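You operate a simulated robot arm through the tools that you are given. There is no shell and no other tool. Be economical: measure what you need, move in short steps, check, and stop when the job is done.

You run a simulated robot arm. Do the job below in one go: nothing can be reset, and whatever is moved stays where it is left.

Task
Pump the sump tub down to LOW.
Fine: float stop at LOW and OUT open before SUMP goes on; SUMP off and OUT shut at the end.

The check looks at the end state, three seconds after you hand in, the way a careful person would. Anything else that was tipped, shoved, dropped, spilled or broken makes it a failure.

Robot
A 7-joint arm with a three-finger gripper on a trunk, on a base that drives. Base frame: it is fixed to the floor where the robot stands at the start and does not move with it; the origin is under the middle of the robot, x ahead of it, y to its left, z up; the surface under the hand at the start is at about z = 0.6. Units: m, rad, N and s.
With the tool pointing down near the work surface it reaches from about 0.48 to 0.94 m from the robot's upright axis, wherever it stands. Its first joint turns from -2.897 to 2.897 rad. Places, roughly: air switch [0.3, 0.1, 0.6]; float stop slider [0.6, 0, 1.2]; flow slider [0.3, 0, 0.6]; out tap lever [0.6, -0.2, 1.2]; sump switch [0.7, -0.1, 1.2]; sump tub [0.7, 0, 1.2]. Payload 2.69 kg.
The TCP is the grasp point between the finger pads, 0.029 m short of the fingertips. In the tool frame z runs along the fingers and y along their closing line. The gripper opens to 0.12 m. The gripper's body begins 0.078 m behind the TCP.
Orientation is that of the tool frame in the base frame, as [roll, pitch, yaw] about the fixed x, y, z axes, in that order (R = Rz(yaw) Ry(pitch) Rx(roll)). With the fingers straight down and closing along the base's y, the tool's x points along the base's -x, its y along +y and its z along -z.

Tools
- The arm moves only by the tool drive_tool. Its argument "steps" is a list of rows, each a list of 2 entries, a list of its own where there are three numbers: the shift along the tool's x, y, z in units of 50 mm (1.0 is 50 mm), then the turn, a rotation vector about the tool's x, y, z in units of 4 degrees (1.0 is 4 degrees). In form: [[[tx, ty, tz], [wx, wy, wz]], ...]. A call has 1 to 10 rows; each row shifts and turns the commanded pose from where the row before left it, along the tool's axes as they then stand. "claw" is the finger opening in mm, from 0 to 120, set as the call begins (left out, the last holds). A call with a number of a shift or a turn outside -1 to 1 is refused whole. Rows are played at 5 a second. More than 0.05 m and 0.15 rad between two rows, or a gripper value outside its range, and nothing of the call is played. A pose out of reach is approached as far as the arm can. The call stops where the force on the tool passes 70 N (or 10 N more than at its start, if that is more) or the arm is blocked; 0.2 s more then pass. Each finger halts on what it meets, pressing with about 33 N; the grip force reading is that of the motor and also rises with nothing between the fingers. The clock runs only during rows and for 0.2 s after the last one: add rows that do not move to give the fingers time. The reply holds the time, the measured pose of the TCP, the force on the tool along the base axes, the opening and the grip force, in the units named above and with some noise, with the torque about the TCP (base axes, N m) and any sound that the robot's microphone picked up.
- Cameras (640 x 400 px; columns grow to the right, rows downward): "scene" is now at [0.2471, -0.0128, 1.341]; the picture's right is [-0.15, -0.99, 0.00], its down [-0.44, 0.07, -0.89] and it looks along [0.88, -0.13, -0.45] (base axes); focal length 292 px, centre (320, 200). "wrist" rides on the gripper at [0.063, 0, -0.104] in the tool frame; the picture's right is [0.00, 1.00, 0.00], its down [-0.83, 0.00, -0.56] and it looks along [-0.56, 0.00, 0.83] (tool axes); focal length 275 px, centre (320, 200). There is no depth. A picture from a camera that has moved, and an enlarged one, comes with that camera's place and axes in the base frame and with its lens.
- snapshot(camera): a new picture of that camera. No time passes.
- raise_lower(by): slides the trunk up (or, below 0, down) by that many m; the arm and the scene camera ride with it, the base frame stays. It gives what a move gives, with no picture.
- roll_base(legs): drives the robot by 1 to 6 legs, each [ahead, left, turn to the left] in m, m and rad, along the robot's own axes; the way and the turn of a leg run together, so that a leg with both is an arc; at most 1.5 m and 3.142 rad a leg. The arm and the cameras ride along, it lands a little off, and it stops where it bumps. It gives what a move gives.
- head_to(pan, tilt): turns the head with the scene camera to pan (to the left, within 1.501 rad either way) and tilt (down, from -0.506 to 1.204), counted from straight ahead of the robot. It gives what a move gives.
- close_up(camera, box): a new picture of the part [left, top, right, bottom] of that camera's present view, enlarged. No time passes.
- job_done(): hands the job in; it is judged then, once.

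Go step by step. Nothing tells you exact positions but the pictures and the camera data: compare them with the known pose of the tool, close in by small moves and look again before you grip or let go. The budget is 120 turns and 78 pictures, counting those below and the enlarged ones. Unless the task says otherwise, let go and move clear before handing in, and close with one line.

The tools are called by a JSON object that holds its "fn" and its "kwargs". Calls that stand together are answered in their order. drive_tool: Moves the arm, as the interface text tells. Its arguments: {"type":"object","properties":{"steps":{"type":"array","items":{"type":"array"}},"claw":{"type":"number"}},"required":["steps"]} The other tools are called the same way: raise_lower (by) slides the trunk up or down; roll_base (legs) drives the base; head_to (pan, tilt) turns the head that bears the scene camera; snapshot (camera) takes a picture; close_up (camera, box) takes an enlarged picture of a part of a camera's view; job_done () hands the job in.

At the start:

```text
t: 0.0
eef_pos: [0.5133, -0.2447, 1.0]
tool_rot: [3.14, 0.002, 3.141]
contact_force: [0.1, -0.4, 0.2]
moment: [0.0, -0.02, -0.01]
grip_width: 0.1199
gripper_force: 0.1
trunk travel left (down, up): [-0.575, 0.038]
robot x, y, heading: [-0.0024, -0.0006, 0.002]
head pan, tilt: [-0.148, 0.464]
```

scene: 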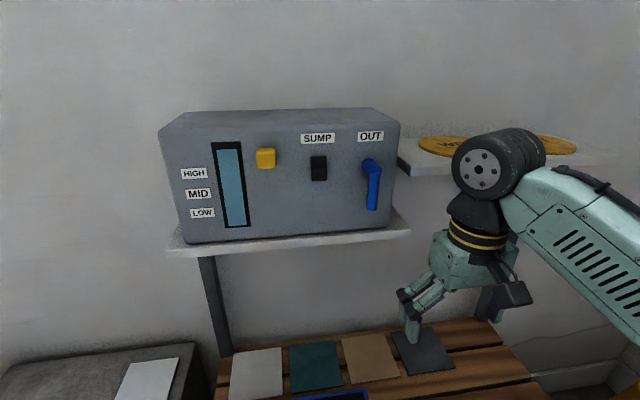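
wrist: 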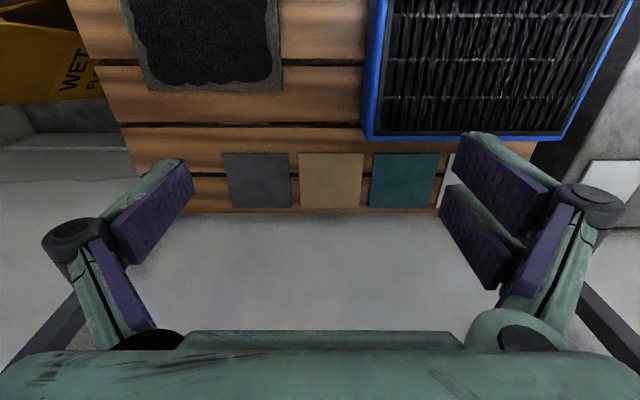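

The panel box sits on the shelf with a gauge, a yellow slider knob (float stop), the SUMP rocker and the blue OUT lever. I'll enlarge the view to read their states.

{"fn": "close_up", "kwargs": {"camera": "scene", "box": [150, 95, 410, 258]}}

{"fn": "head_to", "kwargs": {"pan": 0.3, "tilt": 0.9}}

{"fn": "snapshot", "kwargs": {"camera": "scene"}}

```text
2.45 times, centred on (280, 176) of scene
camera zoom: at [0.2471, -0.0128, 1.341], right [-0.15, -0.99, 0.0], down [-0.44, 0.07, -0.89], along [0.88, -0.13, -0.45], focal length 716 px, centre (418, 258)
```

zoom: 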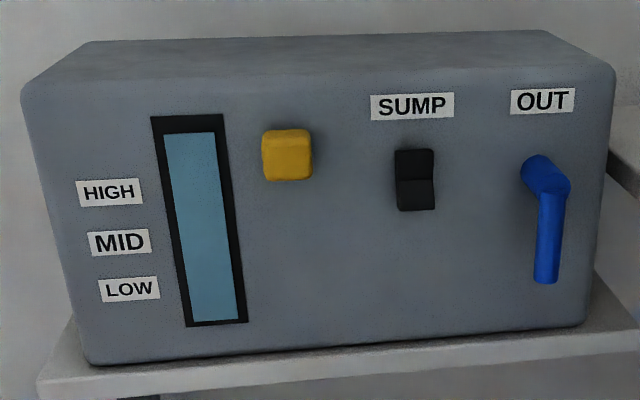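

```text
t: 0.9
eef_pos: [0.5133, -0.245, 1.0005]
tool_rot: [-3.14, 0.002, -3.14]
contact_force: [-0.3, 0.1, -0.9]
moment: [-0.01, -0.01, 0.0]
grip_width: 0.12
gripper_force: 0.0
trunk travel left (down, up): [-0.575, 0.038]
robot x, y, heading: [0.0003, 0.0003, 0.003]
head pan, tilt: [0.3, 0.901]
```

```text
74 pictures are left
camera scene: at [0.2286, 0.0231, 1.3041], right [0.29, -0.96, 0.0], down [-0.75, -0.23, -0.62], along [0.59, 0.18, -0.78], focal length 292 px, centre (320, 200)
```

scene: 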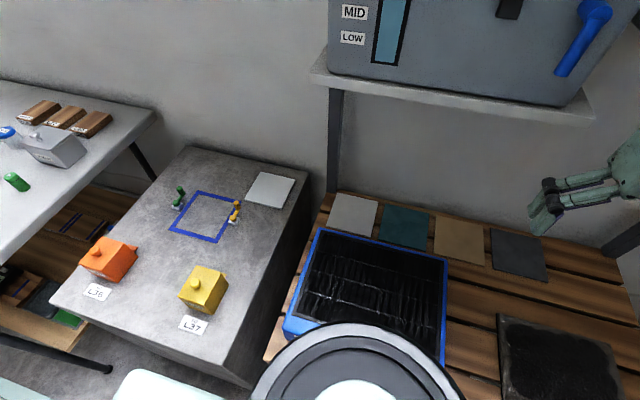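

The knob looks to be at HIGH and OUT's lever hangs down (its state isn't clear yet). I'll look at the panel from a lower trunk height to get parallax.

{"fn": "raise_lower", "kwargs": {"by": -0.2}}

{"fn": "head_to", "kwargs": {"pan": -0.15, "tilt": 0.1}}

{"fn": "snapshot", "kwargs": {"camera": "scene"}}

{"fn": "close_up", "kwargs": {"camera": "scene", "box": [150, 100, 410, 262]}}

```text
t: 3.1
eef_pos: [0.5117, -0.2443, 0.8012]
tool_rot: [3.142, 0.001, -3.142]
contact_force: [-0.6, -0.1, 0.2]
moment: [-0.01, -0.03, 0.04]
grip_width: 0.1202
gripper_force: 0.1
trunk travel left (down, up): [-0.375, 0.238]
robot x, y, heading: [0.0004, -0.0027, 0.001]
head pan, tilt: [0.3, 0.901]
```

```text
t: 4.2
eef_pos: [0.5124, -0.2448, 0.7994]
tool_rot: [-3.141, 0.002, -3.141]
contact_force: [0.2, 0.0, 0.2]
moment: [-0.01, 0.01, 0.0]
grip_width: 0.1196
gripper_force: 0.1
trunk travel left (down, up): [-0.375, 0.238]
robot x, y, heading: [-0.0004, 0.0021, -0.0]
head pan, tilt: [-0.15, 0.099]
```

```text
73 pictures are left
camera scene: at [0.2474, -0.0129, 1.1749], right [-0.15, -0.99, 0.0], down [-0.1, 0.01, -0.99], along [0.98, -0.15, -0.1], focal length 292 px, centre (320, 200)
```

scene: 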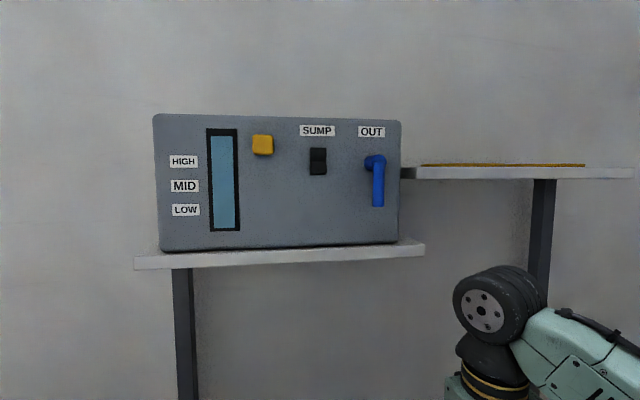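

```text
2.46 times, centred on (280, 181) of scene
camera zoom: at [0.2474, -0.0129, 1.1749], right [-0.15, -0.99, 0.0], down [-0.1, 0.01, -0.99], along [0.98, -0.15, -0.1], focal length 718 px, centre (418, 247)
```

zoom: 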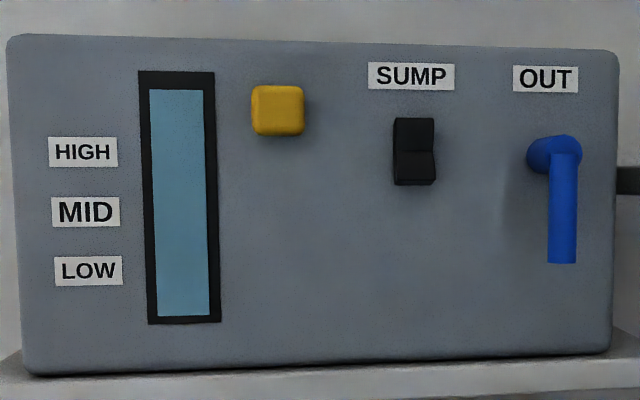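

Triangulating: panel face at x≈0.66; knob ≈(0.645, 0.003, 1.209); HIGH/MID/LOW heights ≈1.187/1.155/1.123; SUMP ≈(0.65,-0.072,1.189); OUT pivot ≈(0.64,-0.153,1.186) with the lever hanging down. I'll back the base a little for room, then pitch the tool toward horizontal and raise it in front of the panel.

{"fn": "roll_base", "kwargs": {"legs": [[-0.15, 0, 0]]}}

{"fn": "drive_tool", "kwargs": {"steps": [[[0, 0, -1], [0, -1, 0]], [[0, 0, -1], [0, -1, 0]], [[0, 0, -1], [0, -1, 0]], [[0, 0, -1], [0, -1, 0]], [[0, 0, -0.5], [0, -1, 0]], [[-0.5, 0, 0], [0, -1, 0]], [[-0.5, 0, 0], [0, -1, 0]], [[-0.5, 0, 0], [0, -1, 0]], [[-0.5, 0, 0], [0, -1, 0]], [[-0.5, 0, 0], [0, -1, 0]]], "claw": 70}}

```text
t: 5.6
eef_pos: [0.3637, -0.2451, 0.7993]
tool_rot: [-3.141, 0.002, 3.14]
contact_force: [-0.1, -0.2, -0.2]
moment: [0.03, -0.03, 0.0]
grip_width: 0.12
gripper_force: 0.1
trunk travel left (down, up): [-0.375, 0.238]
robot x, y, heading: [-0.1492, -0.0003, 0.005]
head pan, tilt: [-0.15, 0.099]
```

```text
t: 7.8
eef_pos: [0.4462, -0.2462, 1.0813]
tool_rot: [3.141, 0.701, 3.14]
contact_force: [-0.3, -0.3, 0.1]
moment: [0.0, -0.02, -0.01]
grip_width: 0.0698
gripper_force: 0.0
trunk travel left (down, up): [-0.375, 0.238]
robot x, y, heading: [-0.1458, 0.0034, 0.0]
head pan, tilt: [-0.15, 0.099]
```

The tool is at 40° pitch with no contact. I'll continue to horizontal at this place.

{"fn": "drive_tool", "kwargs": {"steps": [[[-0.3, 0, -0.3], [0, -1, 0]], [[-0.3, 0, -0.3], [0, -1, 0]], [[-0.3, 0, -0.3], [0, -1, 0]], [[0, 0, 0], [0, -1, 0]], [[0, 0, 0], [0, -1, 0]], [[0, 0, 0], [0, -1, 0]], [[0, 0, 0], [0, -1, 0]], [[0, 0, 0], [0, -1, 0]], [[0, 0, 0], [0, -1, 0]], [[0, 0, 0], [0, -1, 0]]]}}

{"fn": "drive_tool", "kwargs": {"steps": [[[0, 0.5, 0], [0, -1, 0]], [[0, 1, 0], [0, -1, 0]], [[0, 1, 0], [0, -0.45, 0]], [[-0.5, 1, 0], [0, 0, 0]], [[-0.5, 0.5, 0], [0, 0, 0]]]}}

{"fn": "snapshot", "kwargs": {"camera": "wrist"}}

{"fn": "snapshot", "kwargs": {"camera": "scene"}}

```text
t: 10.0
eef_pos: [0.4468, -0.2455, 1.1445]
tool_rot: [-3.14, 1.399, -3.139]
contact_force: [-0.1, -0.8, 1.3]
moment: [0.0, 0.02, -0.01]
grip_width: 0.07
gripper_force: 0.0
trunk travel left (down, up): [-0.375, 0.238]
robot x, y, heading: [-0.1507, 0.0053, 0.002]
head pan, tilt: [-0.15, 0.099]
```

```text
refused: row 4 steps farther than a row can; nothing moved
```

```text
71 pictures are left
camera wrist: at [0.3331, -0.246, 1.101], right [0.0, 1.0, 0.0], down [-0.41, 0.0, 0.91], along [0.91, 0.0, 0.41], focal length 275 px, centre (320, 200)
```

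wrist: 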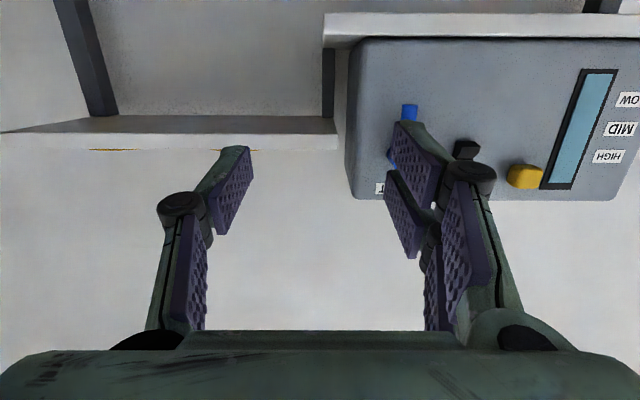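

```text
70 pictures are left
camera scene: at [0.0995, -0.0131, 1.175], right [-0.15, -0.99, 0.0], down [-0.1, 0.01, -1.0], along [0.98, -0.15, -0.1], focal length 292 px, centre (320, 200)
```

scene: 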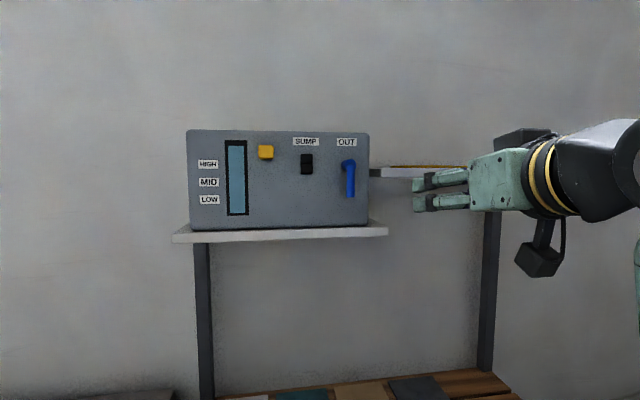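

The tool is nearly horizontal and the path to the panel is clear. Next I finish leveling and move to stand in front of the yellow knob.

{"fn": "drive_tool", "kwargs": {"steps": [[[0, 0.4, 0], [0, -1, 0]], [[0, 0.7, 0], [0, -1, 0]], [[0, 0.8, 0], [0, -0.45, 0]], [[-0.4, 0.8, 0], [0, 0, 0]], [[-0.4, 0.8, 0], [0, 0, 0]], [[-0.4, 0.8, 0], [0, 0, 0]], [[-0.1, 0.67, 0], [0, 0, 0]], [[0, 0, 0.8], [0, 0, 0]]]}}

{"fn": "snapshot", "kwargs": {"camera": "wrist"}}

{"fn": "snapshot", "kwargs": {"camera": "scene"}}

```text
t: 11.8
eef_pos: [0.4874, 0.0035, 1.2078]
tool_rot: [-2.72, 1.57, -2.721]
contact_force: [0.0, 0.1, 0.6]
moment: [0.0, 0.04, 0.02]
grip_width: 0.07
gripper_force: 0.0
trunk travel left (down, up): [-0.375, 0.238]
robot x, y, heading: [-0.1487, 0.0024, 0.004]
head pan, tilt: [-0.15, 0.099]
```

```text
69 pictures are left
camera wrist: at [0.3823, 0.0029, 1.1467], right [0.0, 1.0, -0.01], down [-0.55, 0.01, 0.83], along [0.83, 0.0, 0.55], focal length 275 px, centre (320, 200)
```

wrist: 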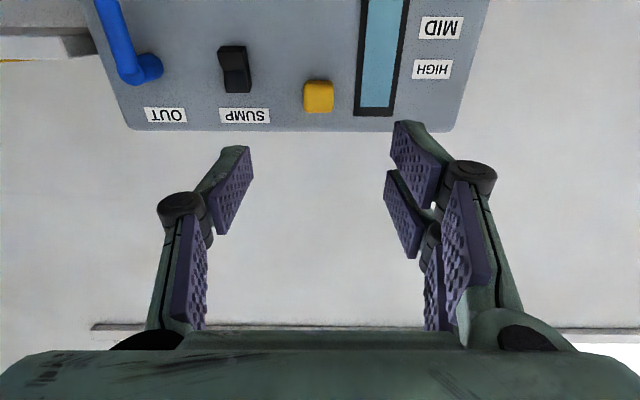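

```text
68 pictures are left
camera scene: at [0.0993, -0.013, 1.175], right [-0.15, -0.99, 0.0], down [-0.1, 0.01, -1.0], along [0.98, -0.15, -0.1], focal length 292 px, centre (320, 200)
```

scene: 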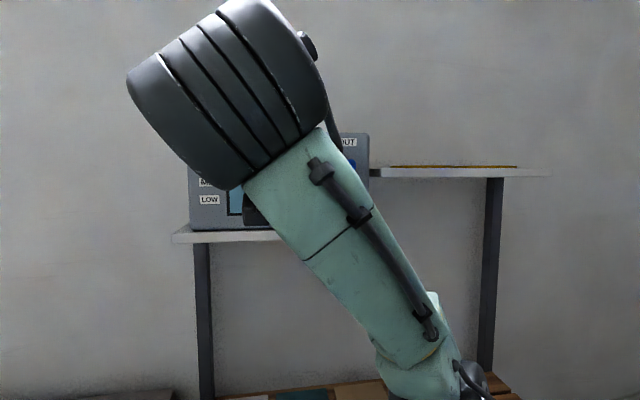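

Wrist view confirms the knob at y≈0.001, z≈1.206. I'll go straight ahead around it.

{"fn": "drive_tool", "kwargs": {"steps": [[[0, -0.03, 0.7], [0, 0, 0]], [[0, 0, 0.7], [0, 0, 0]], [[0, 0, 0.7], [0, 0, 0]], [[0, 0, 0.5], [0, 0, 0]]]}}

{"fn": "snapshot", "kwargs": {"camera": "wrist"}}

```text
t: 12.8
eef_pos: [0.6186, 0.0011, 1.2079]
tool_rot: [-3.064, 1.567, -3.067]
contact_force: [0.1, -0.5, -0.8]
moment: [0.0, 0.02, -0.01]
grip_width: 0.0699
gripper_force: 0.0
trunk travel left (down, up): [-0.375, 0.238]
robot x, y, heading: [-0.1477, 0.0001, -0.001]
head pan, tilt: [-0.15, 0.099]
```

```text
67 pictures are left
camera wrist: at [0.513, -0.0001, 1.1458], right [0.0, 1.0, 0.0], down [-0.55, 0.0, 0.83], along [0.83, 0.0, 0.55], focal length 275 px, centre (320, 200)
```

wrist: 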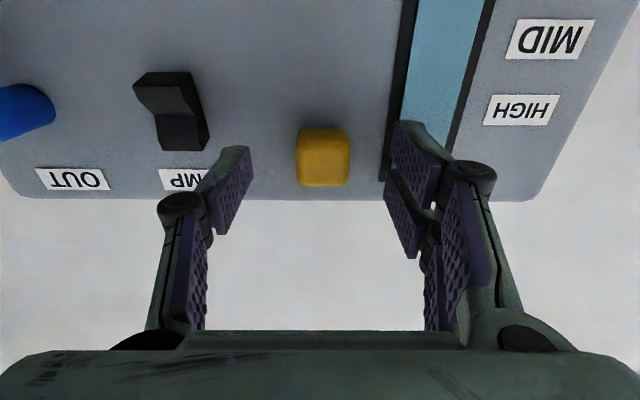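

The knob is centred between the fingers. I advance a few mm and close on it.

{"fn": "drive_tool", "kwargs": {"steps": [[[0.04, 0, 0.1], [0, 0, 0]], [[0, 0, 0], [0, 0, 0]]]}}

{"fn": "drive_tool", "kwargs": {"steps": [[[0, 0, 0], [0, 0, 0]], [[0, 0, 0], [0, 0, 0]], [[0, 0, 0], [0, 0, 0]], [[0, 0, 0], [0, 0, 0]]], "claw": 20}}

{"fn": "snapshot", "kwargs": {"camera": "wrist"}}

```text
t: 13.4
eef_pos: [0.622, 0.0016, 1.2059]
tool_rot: [-2.953, 1.568, -2.953]
contact_force: [0.2, 0.2, 0.0]
moment: [-0.06, 0.0, -0.03]
grip_width: 0.0697
gripper_force: 0.0
trunk travel left (down, up): [-0.375, 0.238]
robot x, y, heading: [-0.1514, -0.0019, -0.002]
head pan, tilt: [-0.15, 0.099]
```

```text
t: 14.4
eef_pos: [0.6218, 0.002, 1.2076]
tool_rot: [-2.674, 1.567, -2.674]
contact_force: [1.3, 4.7, 0.9]
moment: [0.01, -0.01, 0.13]
grip_width: 0.0274
gripper_force: 27.8
trunk travel left (down, up): [-0.375, 0.238]
robot x, y, heading: [-0.1478, 0.0019, -0.005]
head pan, tilt: [-0.15, 0.099]
```

```text
66 pictures are left
camera wrist: at [0.5176, 0.0011, 1.1443], right [0.0, 1.0, -0.01], down [-0.55, 0.0, 0.83], along [0.83, 0.0, 0.55], focal length 275 px, centre (320, 200)
```

wrist: 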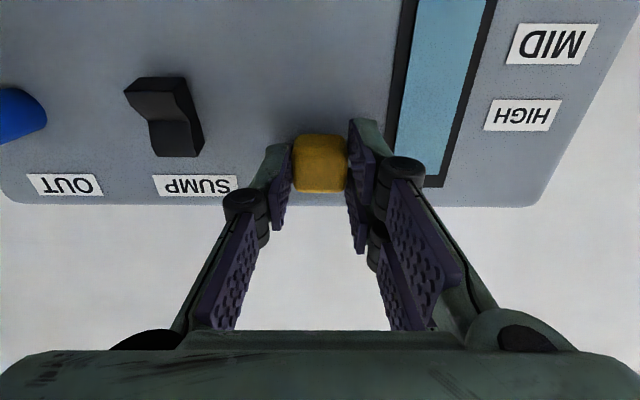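

The knob is gripped (27 mm wide). I slide it down in small steps, watching the force.

{"fn": "drive_tool", "kwargs": {"steps": [[[0.15, 0, 0], [0, 0, 0]], [[0.15, 0, 0], [0, 0, 0]], [[0.15, 0, 0], [0, 0, 0]], [[0.15, 0, 0], [0, 0, 0]]]}}

{"fn": "snapshot", "kwargs": {"camera": "wrist"}}

```text
t: 15.4
eef_pos: [0.6225, 0.0031, 1.1769]
tool_rot: [-2.498, 1.57, -2.502]
contact_force: [-3.4, 4.2, 0.3]
moment: [0.07, 0.36, 0.23]
grip_width: 0.0272
gripper_force: 44.6
trunk travel left (down, up): [-0.375, 0.238]
robot x, y, heading: [-0.1514, -0.0014, -0.0]
head pan, tilt: [-0.15, 0.099]
```

```text
65 pictures are left
camera wrist: at [0.5176, 0.0012, 1.1147], right [0.0, 1.0, -0.01], down [-0.55, 0.01, 0.83], along [0.83, 0.0, 0.55], focal length 275 px, centre (320, 200)
```

wrist: 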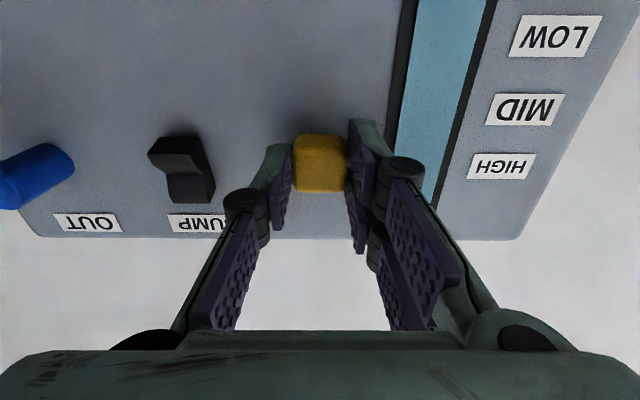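

The knob follows, with LOW measured at z≈1.122. I continue down to it.

{"fn": "drive_tool", "kwargs": {"steps": [[[0.2, 0, 0], [0, 0, 0]], [[0.2, 0, 0], [0, 0, 0]], [[0.2, 0, 0], [0, 0, 0]], [[0.2, 0, 0], [0, 0, 0]], [[0.14, 0, 0], [0, 0, 0]], [[0.12, 0, 0], [0, 0, 0]]]}}

{"fn": "snapshot", "kwargs": {"camera": "wrist"}}

```text
t: 16.8
eef_pos: [0.6225, 0.0037, 1.1232]
tool_rot: [-2.744, 1.568, -2.745]
contact_force: [0.8, 7.2, 0.3]
moment: [0.09, -0.32, 0.27]
grip_width: 0.0271
gripper_force: 45.1
trunk travel left (down, up): [-0.375, 0.238]
robot x, y, heading: [-0.1503, -0.0066, 0.002]
head pan, tilt: [-0.15, 0.099]
```

```text
64 pictures are left
camera wrist: at [0.5176, 0.0011, 1.0614], right [0.0, 1.0, -0.01], down [-0.55, 0.0, 0.83], along [0.83, 0.0, 0.55], focal length 275 px, centre (320, 200)
```

wrist: 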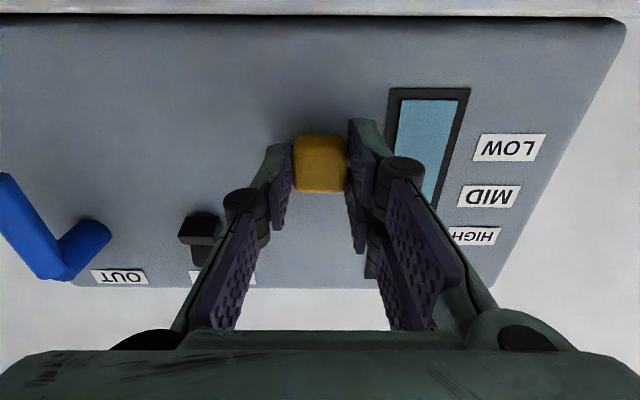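

LOW reads z≈1.121 and the knob is about there. I release, back off and check.

{"fn": "drive_tool", "kwargs": {"steps": [[[0, 0, 0], [0, 0, 0]], [[0, 0, 0], [0, 0, 0]], [[0, 0, 0], [0, 0, 0]], [[0, 0, -0.8], [0, 0, 0]], [[0, 0, -0.8], [0, 0, 0]], [[0, 0, -0.8], [0, 0, 0]]], "claw": 70}}

{"fn": "snapshot", "kwargs": {"camera": "wrist"}}

```text
t: 18.2
eef_pos: [0.502, 0.0014, 1.123]
tool_rot: [-2.983, 1.566, -2.985]
contact_force: [0.5, 0.3, -0.4]
moment: [0.01, -0.02, -0.01]
grip_width: 0.0698
gripper_force: 0.1
trunk travel left (down, up): [-0.375, 0.238]
robot x, y, heading: [-0.1457, -0.0015, 0.0]
head pan, tilt: [-0.15, 0.099]
```

```text
63 pictures are left
camera wrist: at [0.3973, 0.0006, 1.0611], right [0.0, 1.0, -0.01], down [-0.55, 0.01, 0.83], along [0.83, 0.0, 0.55], focal length 275 px, centre (320, 200)
```

wrist: 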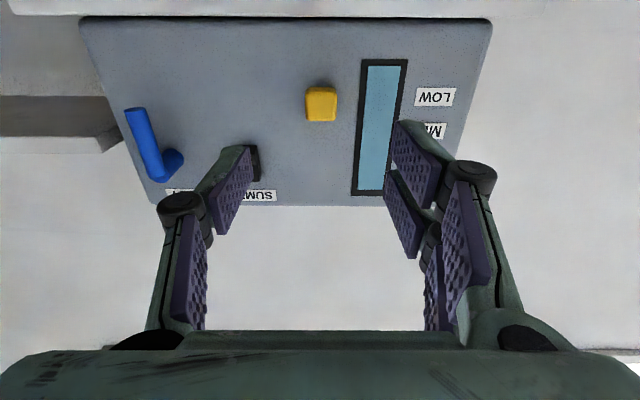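

The knob now sits level with LOW. Next is the OUT lever (lever axis ≈ x 0.63, y −0.15, hanging to z≈1.127). I'll close the fingers and place them just left of the lever's lower part.

{"fn": "drive_tool", "kwargs": {"steps": [[[-0.3, -0.8, 0], [0, 0, 0]], [[0, -0.8, 0], [0, 0, 0]], [[0, -0.76, 0], [0, 0, 0]], [[0, 0, 0], [0, 0, 0]], [[0, 0, 0], [0, 0, 0]], [[0, 0, 0], [0, 0, 0]]], "claw": 0}}

{"fn": "snapshot", "kwargs": {"camera": "wrist"}}

{"fn": "snapshot", "kwargs": {"camera": "scene"}}

```text
t: 19.6
eef_pos: [0.5027, -0.1154, 1.1384]
tool_rot: [-3.075, 1.569, -3.076]
contact_force: [0.3, -0.4, 0.3]
moment: [0.02, 0.0, 0.01]
grip_width: 0.0
gripper_force: 28.6
trunk travel left (down, up): [-0.375, 0.238]
robot x, y, heading: [-0.1437, -0.0006, 0.001]
head pan, tilt: [-0.15, 0.099]
```

```text
62 pictures are left
camera wrist: at [0.3979, -0.1169, 1.0764], right [0.0, 1.0, 0.0], down [-0.55, 0.0, 0.83], along [0.83, 0.0, 0.55], focal length 275 px, centre (320, 200)
```

wrist: 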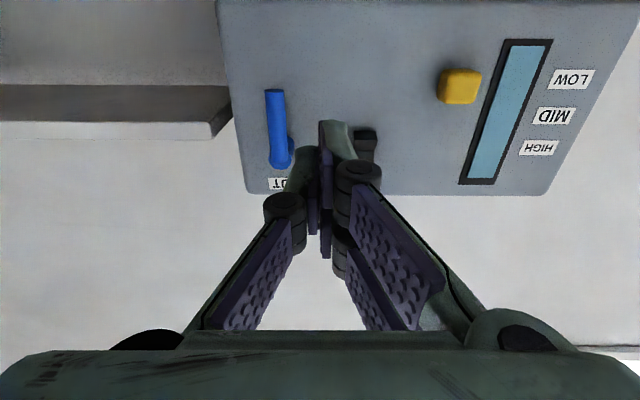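

```text
61 pictures are left
camera scene: at [0.0995, -0.0131, 1.1749], right [-0.15, -0.99, 0.0], down [-0.1, 0.01, -1.0], along [0.98, -0.15, -0.1], focal length 292 px, centre (320, 200)
```

scene: 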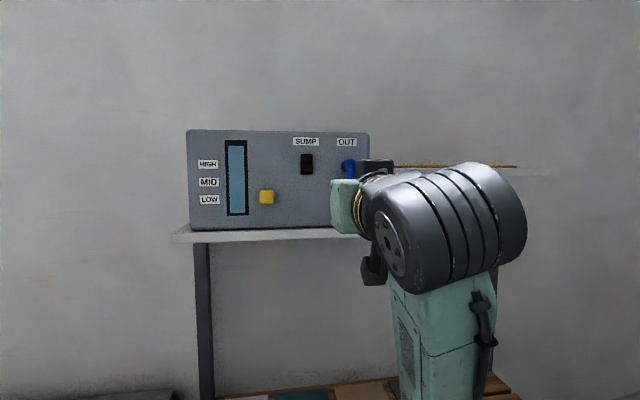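

The lever is at y≈−0.153; at y≈−0.117 the closed fingers will pass between it and the switch. I advance.

{"fn": "drive_tool", "kwargs": {"steps": [[[0, 0, 0.8], [0, 0, 0]], [[0, 0, 0.8], [0, 0, 0]], [[0, 0, 0.66], [0, 0, 0]]]}}

{"fn": "snapshot", "kwargs": {"camera": "wrist"}}

```text
t: 20.4
eef_pos: [0.6165, -0.1165, 1.1387]
tool_rot: [-2.949, 1.567, -2.951]
contact_force: [0.2, -0.6, -0.3]
moment: [0.02, 0.03, 0.03]
grip_width: 0.0
gripper_force: 28.4
trunk travel left (down, up): [-0.375, 0.238]
robot x, y, heading: [-0.1461, -0.001, 0.002]
head pan, tilt: [-0.15, 0.099]
```

```text
60 pictures are left
camera wrist: at [0.5103, -0.1182, 1.0766], right [0.0, 1.0, -0.01], down [-0.55, 0.01, 0.83], along [0.83, 0.0, 0.55], focal length 275 px, centre (320, 200)
```

wrist: 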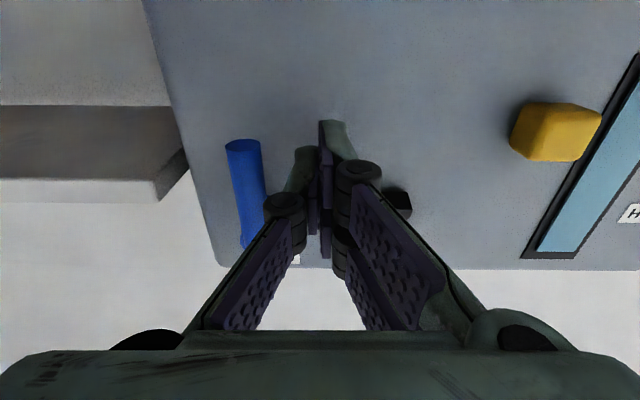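

The tips are beside the lever. I push gently to the right (−y) to test the turning direction.

{"fn": "drive_tool", "kwargs": {"steps": [[[0, -0.2, 0], [0, 0, 0]], [[0, -0.2, 0], [0, 0, 0]], [[0, -0.1, 0], [0, 0, 0]], [[0, -0.1, 0], [0, 0, 0]], [[0, -0.1, 0], [0, 0, 0]]]}}

{"fn": "snapshot", "kwargs": {"camera": "wrist"}}

```text
t: 21.6
eef_pos: [0.6155, -0.1356, 1.1393]
tool_rot: [-1.841, 1.556, -1.816]
contact_force: [-26.6, 55.2, -18.9]
moment: [0.01, 0.17, 0.51]
grip_width: 0.0
gripper_force: 28.3
trunk travel left (down, up): [-0.375, 0.238]
robot x, y, heading: [-0.1497, 0.0022, 0.004]
head pan, tilt: [-0.15, 0.099]
```

```text
59 pictures are left
camera wrist: at [0.5105, -0.1399, 1.0774], right [-0.02, 1.0, -0.02], down [-0.55, 0.0, 0.83], along [0.83, 0.03, 0.55], focal length 275 px, centre (320, 200)
```

wrist: 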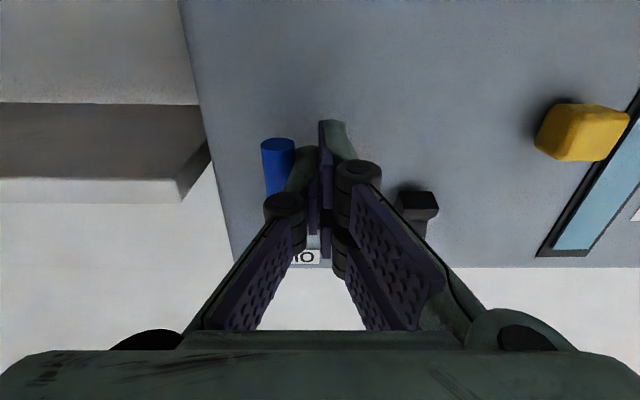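

Blocked at the lever face with 55 N, so that is the stop: the lever opens the other way (toward +y). I back off and go around to its right side.

{"fn": "drive_tool", "kwargs": {"steps": [[[0, 0.7, 0], [0, 0, 0]], [[0, 0, -0.8], [0, 0, 0]], [[0, 0, -0.8], [0, 0, 0]], [[0, -0.75, 0], [0, 0, 0]], [[0, -0.75, 0], [0, 0, 0]], [[0, 0, 0], [0, 0, 0]]]}}

{"fn": "snapshot", "kwargs": {"camera": "wrist"}}

```text
t: 23.0
eef_pos: [0.5343, -0.1914, 1.1404]
tool_rot: [-3.136, 1.569, -3.139]
contact_force: [0.5, 0.6, 0.7]
moment: [0.03, -0.02, -0.02]
grip_width: 0.0
gripper_force: 28.8
trunk travel left (down, up): [-0.375, 0.238]
robot x, y, heading: [-0.1453, -0.0002, -0.002]
head pan, tilt: [-0.15, 0.099]
```

```text
58 pictures are left
camera wrist: at [0.4299, -0.1928, 1.0774], right [0.0, 1.0, 0.0], down [-0.55, 0.0, 0.83], along [0.83, 0.0, 0.55], focal length 275 px, centre (320, 200)
```

wrist: 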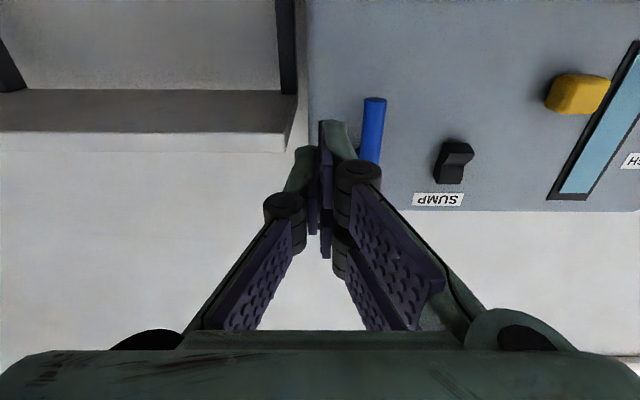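

Clear on the right side. I advance and push toward +y, to about 30°.

{"fn": "drive_tool", "kwargs": {"steps": [[[0, 0, 0.8], [0, 0, 0]], [[0, 0, 0.8], [0, 0, 0]], [[0, 0.2, 0], [0, 0, 0]], [[0.02, 0.2, 0], [0, 0, 0]], [[0.03, 0.15, 0], [0, 0, 0]], [[0.03, 0.15, 0], [0, 0, 0]], [[0, 0.15, 0], [0, 0, 0]]]}}

{"fn": "snapshot", "kwargs": {"camera": "wrist"}}

```text
t: 24.6
eef_pos: [0.6155, -0.1492, 1.1344]
tool_rot: [-2.921, 1.569, -2.92]
contact_force: [0.3, -0.4, 0.2]
moment: [0.04, -0.01, -0.01]
grip_width: 0.0
gripper_force: 28.9
trunk travel left (down, up): [-0.375, 0.238]
robot x, y, heading: [-0.148, 0.0, -0.0]
head pan, tilt: [-0.15, 0.099]
```

```text
57 pictures are left
camera wrist: at [0.5108, -0.1502, 1.0722], right [0.0, 1.0, -0.01], down [-0.55, 0.0, 0.83], along [0.83, 0.0, 0.55], focal length 275 px, centre (320, 200)
```

wrist: 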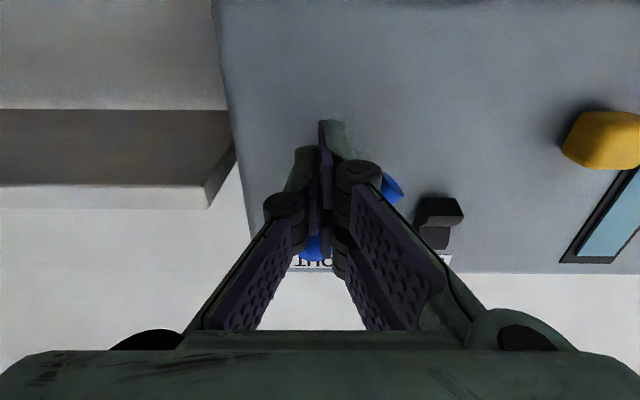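

The lever turns this way, now about 45°. I continue along the arc toward horizontal.

{"fn": "drive_tool", "kwargs": {"steps": [[[-0.1, 0.31, 0], [0, 0, 0]], [[-0.13, 0.22, 0], [0, 0, 0]], [[-0.18, 0.18, 0], [0, 0, 0]], [[-0.1, 0.06, 0], [0, 0, 0]], [[-0.1, 0.06, 0], [0, 0, 0]]]}}

{"fn": "snapshot", "kwargs": {"camera": "wrist"}}

```text
t: 25.8
eef_pos: [0.6198, -0.1107, 1.1569]
tool_rot: [2.998, 1.547, 2.993]
contact_force: [-16.8, -6.3, -51.0]
moment: [0.11, 0.1, 0.24]
grip_width: 0.0002
gripper_force: 28.4
trunk travel left (down, up): [-0.375, 0.238]
robot x, y, heading: [-0.1425, -0.0004, 0.001]
head pan, tilt: [-0.15, 0.099]
```

```text
56 pictures are left
camera wrist: at [0.5134, -0.1114, 1.0969], right [0.0, 1.0, 0.0], down [-0.54, 0.0, 0.84], along [0.84, 0.0, 0.54], focal length 275 px, centre (320, 200)
```

wrist: 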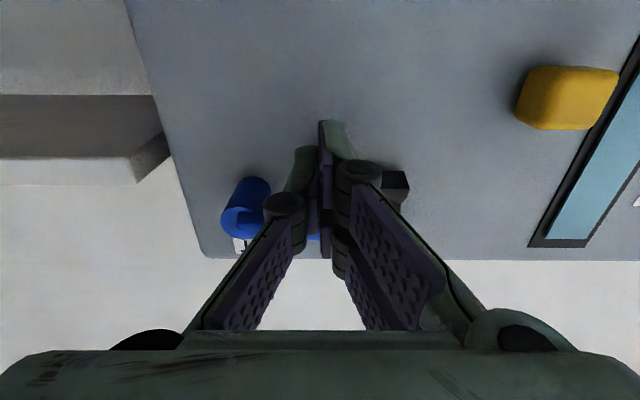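

A 51 N vertical load means the lever hit its stop near horizontal. I ease down, back off and look.

{"fn": "drive_tool", "kwargs": {"steps": [[[0.3, 0, 0], [0, 0, 0]], [[0, 0, -0.8], [0, 0, 0]], [[0, 0, -0.8], [0, 0, 0]], [[0, 0, -0.8], [0, 0, 0]]]}}

{"fn": "snapshot", "kwargs": {"camera": "wrist"}}

```text
t: 26.8
eef_pos: [0.4939, -0.1073, 1.1512]
tool_rot: [-2.453, 1.567, -2.455]
contact_force: [-0.6, 0.0, 0.5]
moment: [0.0, -0.03, -0.05]
grip_width: 0.0
gripper_force: 28.2
trunk travel left (down, up): [-0.375, 0.238]
robot x, y, heading: [-0.147, -0.0006, 0.003]
head pan, tilt: [-0.15, 0.099]
```

```text
55 pictures are left
camera wrist: at [0.3891, -0.1075, 1.0889], right [0.0, 1.0, -0.01], down [-0.55, 0.01, 0.83], along [0.83, 0.0, 0.55], focal length 275 px, centre (320, 200)
```

wrist: 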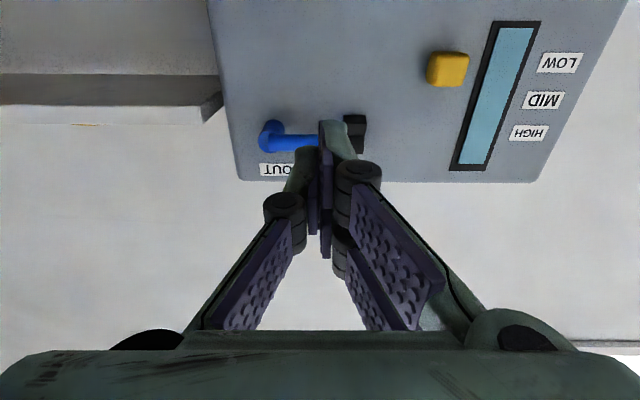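

OUT is now horizontal, taken as open. Next I shift left to view the SUMP rocker closely.

{"fn": "drive_tool", "kwargs": {"steps": [[[0, 0.8, 0], [0, 0, 0]], [[0, 0.8, 0], [0, 0, 0]], [[0, 0.6, 0], [0, 0, 0]]]}}

{"fn": "close_up", "kwargs": {"camera": "wrist", "box": [140, 70, 300, 170]}}

{"fn": "close_up", "kwargs": {"camera": "scene", "box": [180, 110, 400, 250]}}

```text
t: 27.6
eef_pos: [0.4946, 0.0039, 1.1507]
tool_rot: [2.987, 1.57, 2.989]
contact_force: [0.5, -0.4, -0.2]
moment: [-0.03, 0.02, -0.01]
grip_width: 0.0001
gripper_force: 28.8
trunk travel left (down, up): [-0.375, 0.238]
robot x, y, heading: [-0.1498, -0.0017, -0.002]
head pan, tilt: [-0.15, 0.099]
```

```text
4.00 times, centred on (220, 120) of wrist
camera zoom: at [0.3901, 0.0022, 1.0883], right [0.0, 1.0, 0.0], down [-0.55, 0.0, 0.83], along [0.83, 0.0, 0.55], focal length 1101 px, centre (720, 520)
```

zoom: 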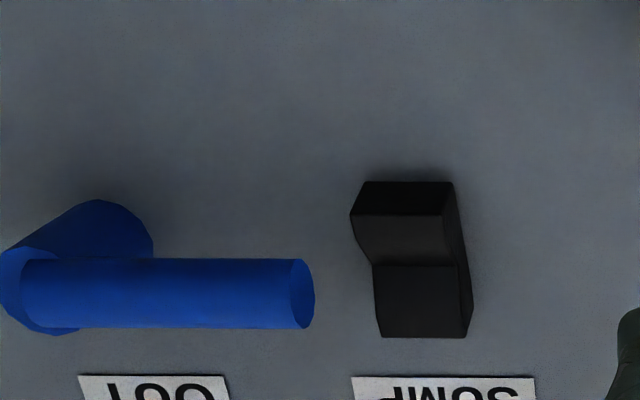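

```text
2.86 times, centred on (290, 180) of scene
camera zoom: at [0.0994, -0.0131, 1.1749], right [-0.15, -0.99, 0.0], down [-0.1, 0.01, -1.0], along [0.98, -0.15, -0.1], focal length 833 px, centre (406, 257)
```

zoom: 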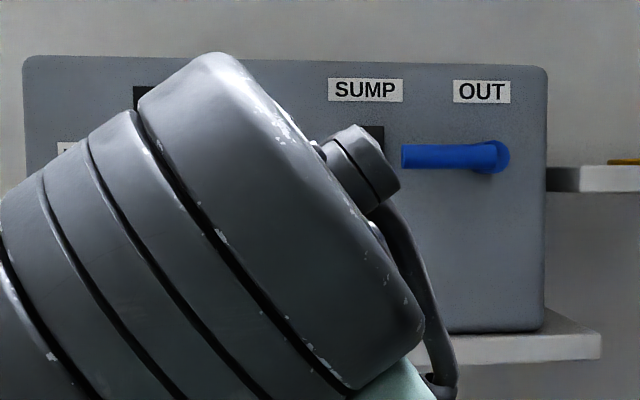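

The rocker's lower half stands proud (upper half pressed in), and no pump sound so far — off. I'll line up the closed fingertips with the lower half at y≈−0.071, z≈1.173.

{"fn": "drive_tool", "kwargs": {"steps": [[[-0.2, -0.75, 0], [0, 0, 0]], [[-0.23, -0.75, 0], [0, 0, 0]], [[0, 0, 0.8], [0, 0, 0]], [[0, 0, 0.8], [0, 0, 0]], [[0, 0, 0.3], [0, 0, 0]]]}}

{"fn": "snapshot", "kwargs": {"camera": "wrist"}}

```text
t: 28.8
eef_pos: [0.5918, -0.0715, 1.1719]
tool_rot: [-2.958, 1.568, -2.959]
contact_force: [0.7, 0.8, -0.1]
moment: [0.02, -0.02, 0.0]
grip_width: 0.0
gripper_force: 28.5
trunk travel left (down, up): [-0.375, 0.238]
robot x, y, heading: [-0.144, 0.0009, 0.002]
head pan, tilt: [-0.15, 0.099]
```

```text
52 pictures are left
camera wrist: at [0.4864, -0.0734, 1.1099], right [0.0, 1.0, 0.0], down [-0.55, 0.0, 0.83], along [0.83, 0.0, 0.55], focal length 275 px, centre (320, 200)
```

wrist: 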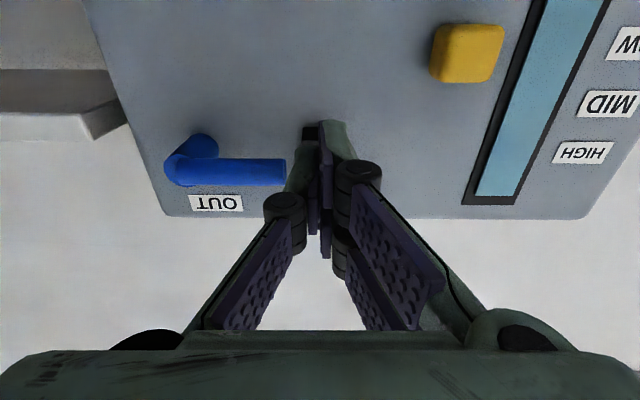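

The lever end is close to the left knuckle, so I shift 5 mm away and press in small steps.

{"fn": "drive_tool", "kwargs": {"steps": [[[0, 0.1, 0.2], [0, 0, 0]], [[0, 0, 0.1], [0, 0, 0]], [[0, 0, 0.1], [0, 0, 0]], [[0, 0, 0.1], [0, 0, 0]]]}}

```text
t: 29.8
eef_pos: [0.6148, -0.0669, 1.1716]
tool_rot: [-3.085, 1.569, -3.087]
contact_force: [-0.1, -0.1, 0.5]
moment: [0.01, -0.02, 0.02]
grip_width: 0.0
gripper_force: 28.5
trunk travel left (down, up): [-0.375, 0.238]
robot x, y, heading: [-0.1464, 0.0014, -0.001]
head pan, tilt: [-0.15, 0.099]
```

{"fn": "drive_tool", "kwargs": {"steps": [[[0, 0, 0.06], [0, 0, 0]], [[0, 0, 0.06], [0, 0, 0]], [[0, 0, 0.06], [0, 0, 0]]]}}

{"fn": "snapshot", "kwargs": {"camera": "wrist"}}

```text
t: 30.6
eef_pos: [0.6213, -0.0658, 1.1739]
tool_rot: [-0.831, 1.57, -0.828]
contact_force: [-35.7, 1.1, -16.8]
moment: [0.02, 0.25, 0.02]
grip_width: 0.0061
gripper_force: 28.4
trunk travel left (down, up): [-0.375, 0.238]
robot x, y, heading: [-0.1465, -0.0021, -0.001]
head pan, tilt: [-0.15, 0.099]
```

```text
51 pictures are left
camera wrist: at [0.5163, -0.0683, 1.1111], right [0.0, 1.0, -0.01], down [-0.56, 0.01, 0.83], along [0.83, 0.0, 0.56], focal length 275 px, centre (320, 200)
```

wrist: 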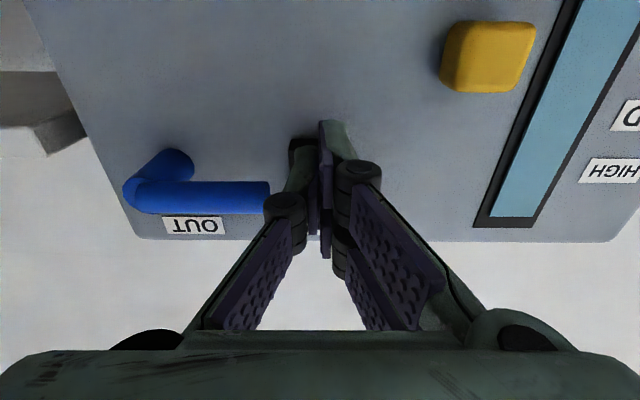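

Contact at 36 N with no pump sound. I'll back off and see whether the rocker has flipped.

{"fn": "drive_tool", "kwargs": {"steps": [[[0, 0, -0.5], [0, 0, 0]], [[0, 0, -0.9], [0, 0, 0]], [[0, 0.8, -0.9], [0, 0, 0]], [[0, 0.7, 0], [0, 0, 0]]]}}

{"fn": "close_up", "kwargs": {"camera": "wrist", "box": [140, 70, 480, 283]}}

```text
refused: row 3 steps farther than a row can; nothing moved
```

```text
1.88 times, centred on (310, 176) of wrist
camera zoom: at [0.5163, -0.0683, 1.1111], right [0.0, 1.0, -0.01], down [-0.56, 0.01, 0.83], along [0.83, 0.0, 0.56], focal length 517 px, centre (339, 244)
```

zoom: 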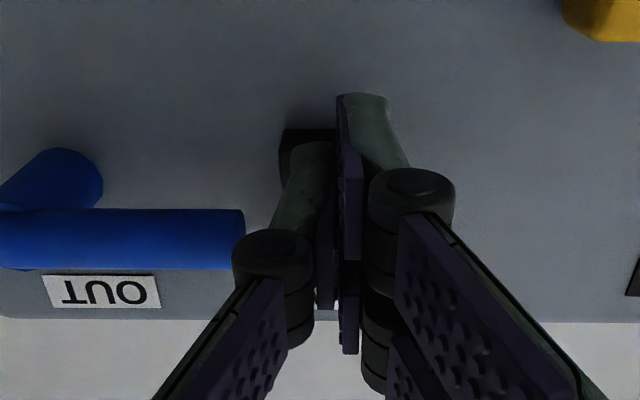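

{"fn": "drive_tool", "kwargs": {"steps": [[[0, 0, -0.5], [0, 0, 0]], [[0, 0, -0.9], [0, 0, 0]], [[0, 0, -0.9], [0, 0, 0]], [[0, 0.8, 0], [0, 0, 0]], [[0.3, 0.7, 0], [0, 0, 0]]]}}

{"fn": "snapshot", "kwargs": {"camera": "wrist"}}

{"fn": "close_up", "kwargs": {"camera": "wrist", "box": [140, 70, 300, 170]}}

```text
t: 31.8
eef_pos: [0.5094, 0.0081, 1.1575]
tool_rot: [-3.088, 1.566, -3.091]
contact_force: [-0.7, 0.0, -0.3]
moment: [0.02, -0.02, 0.0]
grip_width: 0.0
gripper_force: 28.6
trunk travel left (down, up): [-0.375, 0.238]
robot x, y, heading: [-0.1474, 0.0022, 0.006]
head pan, tilt: [-0.15, 0.099]
```

```text
49 pictures are left
camera wrist: at [0.4049, 0.0068, 1.0953], right [0.0, 1.0, 0.0], down [-0.55, 0.0, 0.83], along [0.83, 0.0, 0.55], focal length 275 px, centre (320, 200)
```

wrist: 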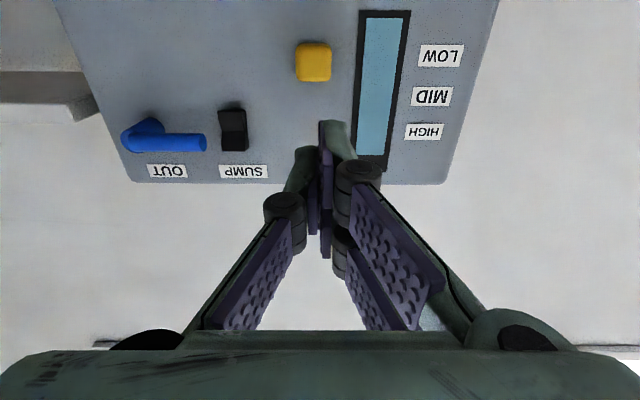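

```text
4.00 times, centred on (220, 120) of wrist
camera zoom: at [0.4049, 0.0068, 1.0953], right [0.0, 1.0, 0.0], down [-0.55, 0.0, 0.83], along [0.83, 0.0, 0.55], focal length 1101 px, centre (720, 520)
```

zoom: 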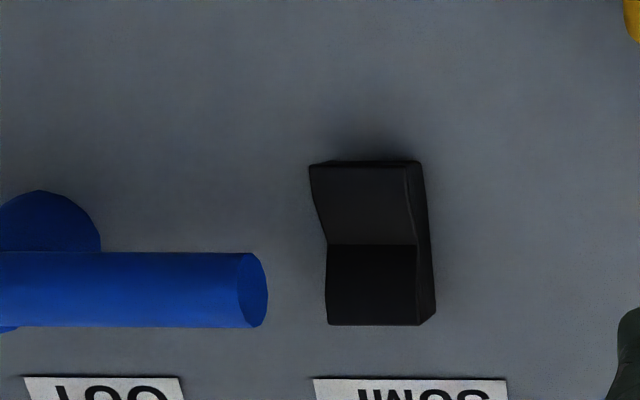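

The rocker has flipped: its lower half is now in. I'll wait a bit and check the water level.

{"fn": "drive_tool", "kwargs": {"steps": [[[0, 0, 0], [0, 0, 0]], [[0, 0, 0], [0, 0, 0]], [[0, 0, 0], [0, 0, 0]], [[0, 0, 0], [0, 0, 0]], [[0, 0, 0], [0, 0, 0]], [[0, 0, 0], [0, 0, 0]], [[0, 0, 0], [0, 0, 0]], [[0, 0, 0], [0, 0, 0]], [[0, 0, 0], [0, 0, 0]], [[0, 0, 0], [0, 0, 0]]]}}

{"fn": "snapshot", "kwargs": {"camera": "wrist"}}

```text
t: 34.0
eef_pos: [0.5105, 0.0079, 1.1581]
tool_rot: [-3.033, 1.569, -3.035]
contact_force: [-0.9, 0.2, -0.7]
moment: [0.01, 0.0, 0.0]
grip_width: 0.0
gripper_force: 28.0
trunk travel left (down, up): [-0.375, 0.238]
robot x, y, heading: [-0.1472, 0.0003, 0.002]
head pan, tilt: [-0.15, 0.099]
```

```text
47 pictures are left
camera wrist: at [0.405, 0.0064, 1.0955], right [0.0, 1.0, 0.0], down [-0.55, 0.0, 0.83], along [0.83, 0.0, 0.55], focal length 275 px, centre (320, 200)
```

wrist: 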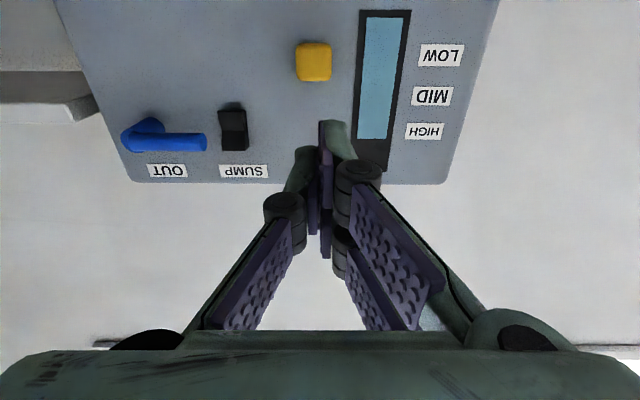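

The water is falling, so the pump runs and OUT is open. I wait for the float stop while staying clear.

{"fn": "drive_tool", "kwargs": {"steps": [[[0, 0, 0], [0, 0, 0]], [[0, 0, 0], [0, 0, 0]], [[0, 0, 0], [0, 0, 0]], [[0, 0, 0], [0, 0, 0]], [[0, 0, 0], [0, 0, 0]], [[0, 0, 0], [0, 0, 0]], [[0, 0, 0], [0, 0, 0]], [[0, 0, 0], [0, 0, 0]], [[0, 0, 0], [0, 0, 0]], [[0, 0, 0], [0, 0, 0]]]}}

{"fn": "drive_tool", "kwargs": {"steps": [[[0, 0, 0], [0, 0, 0]], [[0, 0, 0], [0, 0, 0]], [[0, 0, 0], [0, 0, 0]], [[0, 0, 0], [0, 0, 0]], [[0, 0, 0], [0, 0, 0]], [[0, 0, 0], [0, 0, 0]], [[0, 0, 0], [0, 0, 0]], [[0, 0, 0], [0, 0, 0]], [[0, 0, 0], [0, 0, 0]], [[0, 0, 0], [0, 0, 0]]]}}

{"fn": "drive_tool", "kwargs": {"steps": [[[0, 0, 0], [0, 0, 0]], [[0, 0, 0], [0, 0, 0]], [[0, 0, 0], [0, 0, 0]], [[0, 0, 0], [0, 0, 0]], [[0, 0, 0], [0, 0, 0]]]}}

{"fn": "snapshot", "kwargs": {"camera": "wrist"}}

```text
t: 36.2
eef_pos: [0.5107, 0.0088, 1.1574]
tool_rot: [-3.036, 1.569, -3.036]
contact_force: [0.5, 1.1, -0.6]
moment: [0.02, -0.01, 0.0]
grip_width: 0.0
gripper_force: 29.0
trunk travel left (down, up): [-0.375, 0.238]
robot x, y, heading: [-0.1458, -0.0035, -0.001]
head pan, tilt: [-0.15, 0.099]
```

```text
t: 38.4
eef_pos: [0.5098, 0.008, 1.1569]
tool_rot: [-3.03, 1.569, -3.032]
contact_force: [0.5, 0.5, -0.1]
moment: [0.01, 0.01, -0.04]
grip_width: 0.0001
gripper_force: 28.5
trunk travel left (down, up): [-0.375, 0.238]
robot x, y, heading: [-0.1484, -0.0004, 0.0]
head pan, tilt: [-0.15, 0.099]
```

```text
t: 39.6
eef_pos: [0.5097, 0.0072, 1.1575]
tool_rot: [-3.031, 1.569, -3.032]
contact_force: [-0.2, -0.6, 0.1]
moment: [-0.01, 0.02, 0.02]
grip_width: 0.0
gripper_force: 27.9
trunk travel left (down, up): [-0.375, 0.238]
robot x, y, heading: [-0.1506, -0.0013, -0.002]
head pan, tilt: [-0.15, 0.099]
```

```text
46 pictures are left
camera wrist: at [0.405, 0.0064, 1.0955], right [0.0, 1.0, 0.0], down [-0.55, 0.0, 0.83], along [0.83, 0.0, 0.55], focal length 275 px, centre (320, 200)
```

wrist: 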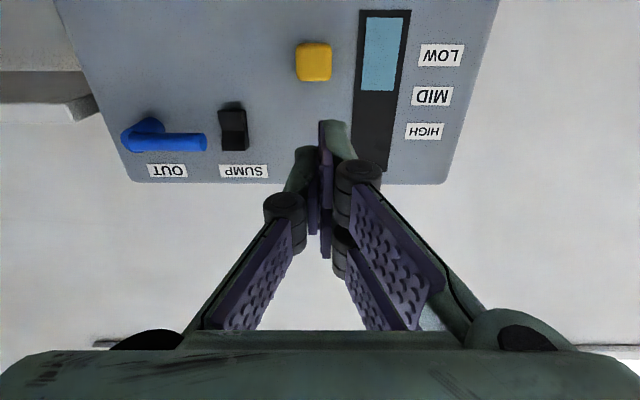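

About 4 s remain until LOW. Meanwhile I position in front of the rocker's upper half, still clear, with the gauge in view.

{"fn": "drive_tool", "kwargs": {"steps": [[[-0.4, -0.75, 0], [0, 0, 0]], [[-0.4, -0.75, 0], [0, 0, 0]], [[0, 0, 0.3], [0, 0, 0]], [[0, 0, 0], [0, 0, 0]], [[0, 0, 0], [0, 0, 0]], [[0, 0, 0], [0, 0, 0]], [[0, 0, 0], [0, 0, 0]], [[0, 0, 0], [0, 0, 0]], [[0, 0, 0], [0, 0, 0]], [[0, 0, 0], [0, 0, 0]]]}}

{"fn": "snapshot", "kwargs": {"camera": "wrist"}}

```text
t: 41.8
eef_pos: [0.5253, -0.0674, 1.1966]
tool_rot: [-3.031, 1.569, -3.034]
contact_force: [-0.4, -0.3, 0.6]
moment: [-0.01, 0.01, -0.01]
grip_width: 0.0001
gripper_force: 28.1
trunk travel left (down, up): [-0.375, 0.238]
robot x, y, heading: [-0.1504, -0.0007, 0.0]
head pan, tilt: [-0.15, 0.099]
```

```text
45 pictures are left
camera wrist: at [0.4198, -0.0678, 1.1352], right [0.0, 1.0, 0.0], down [-0.55, 0.0, 0.83], along [0.83, 0.0, 0.55], focal length 275 px, centre (320, 200)
```

wrist: 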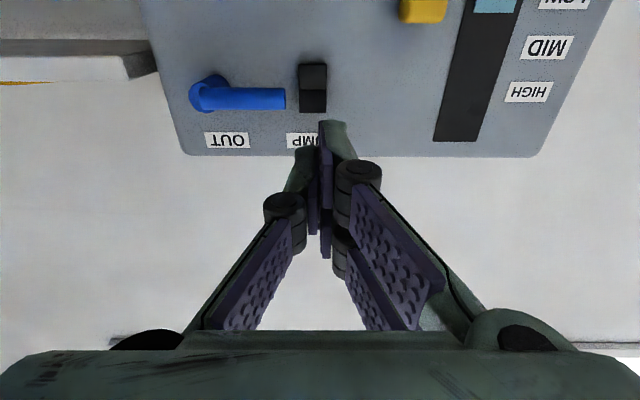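

The level is just above LOW. I wait another second and a half and look again.

{"fn": "drive_tool", "kwargs": {"steps": [[[0.3, 0, 0], [0, 0, 0]], [[0, 0, 0], [0, 0, 0]], [[0, 0, 0], [0, 0, 0]], [[0, 0, 0], [0, 0, 0]], [[0, 0, 0], [0, 0, 0]], [[0, 0, 0], [0, 0, 0]]]}}

{"fn": "snapshot", "kwargs": {"camera": "wrist"}}

```text
t: 43.2
eef_pos: [0.5242, -0.0655, 1.1819]
tool_rot: [-3.029, 1.569, -3.03]
contact_force: [-0.6, 0.5, -0.3]
moment: [0.0, 0.01, -0.03]
grip_width: 0.0001
gripper_force: 28.3
trunk travel left (down, up): [-0.375, 0.238]
robot x, y, heading: [-0.1484, -0.0018, -0.001]
head pan, tilt: [-0.15, 0.099]
```

```text
44 pictures are left
camera wrist: at [0.4198, -0.0682, 1.1199], right [0.0, 1.0, 0.0], down [-0.55, 0.0, 0.83], along [0.83, 0.0, 0.55], focal length 275 px, centre (320, 200)
```

wrist: 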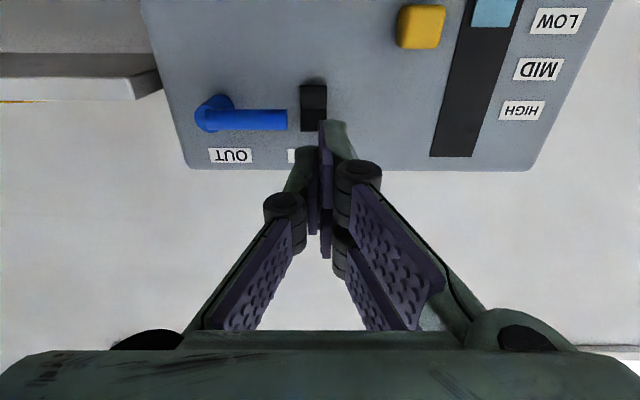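

The level is ~4 mm above LOW by my reading. One more second to see whether the float has stopped it.

{"fn": "drive_tool", "kwargs": {"steps": [[[0, 0, 0], [0, 0, 0]], [[0, 0, 0], [0, 0, 0]], [[0, 0, 0], [0, 0, 0]]]}}

{"fn": "close_up", "kwargs": {"camera": "wrist", "box": [380, 0, 620, 150]}}

```text
t: 44.0
eef_pos: [0.5235, -0.0669, 1.1813]
tool_rot: [-3.037, 1.569, -3.038]
contact_force: [-0.4, 0.1, -0.4]
moment: [0.02, 0.01, 0.01]
grip_width: 0.0001
gripper_force: 28.5
trunk travel left (down, up): [-0.375, 0.238]
robot x, y, heading: [-0.1526, -0.0038, -0.004]
head pan, tilt: [-0.15, 0.099]
```

```text
2.67 times, centred on (500, 75) of wrist
camera zoom: at [0.4198, -0.0682, 1.1198], right [0.0, 1.0, 0.0], down [-0.55, 0.0, 0.83], along [0.83, 0.0, 0.55], focal length 734 px, centre (-160, 533)
```

zoom: 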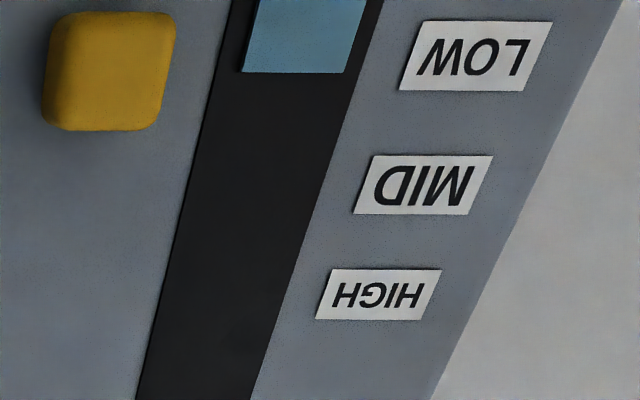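

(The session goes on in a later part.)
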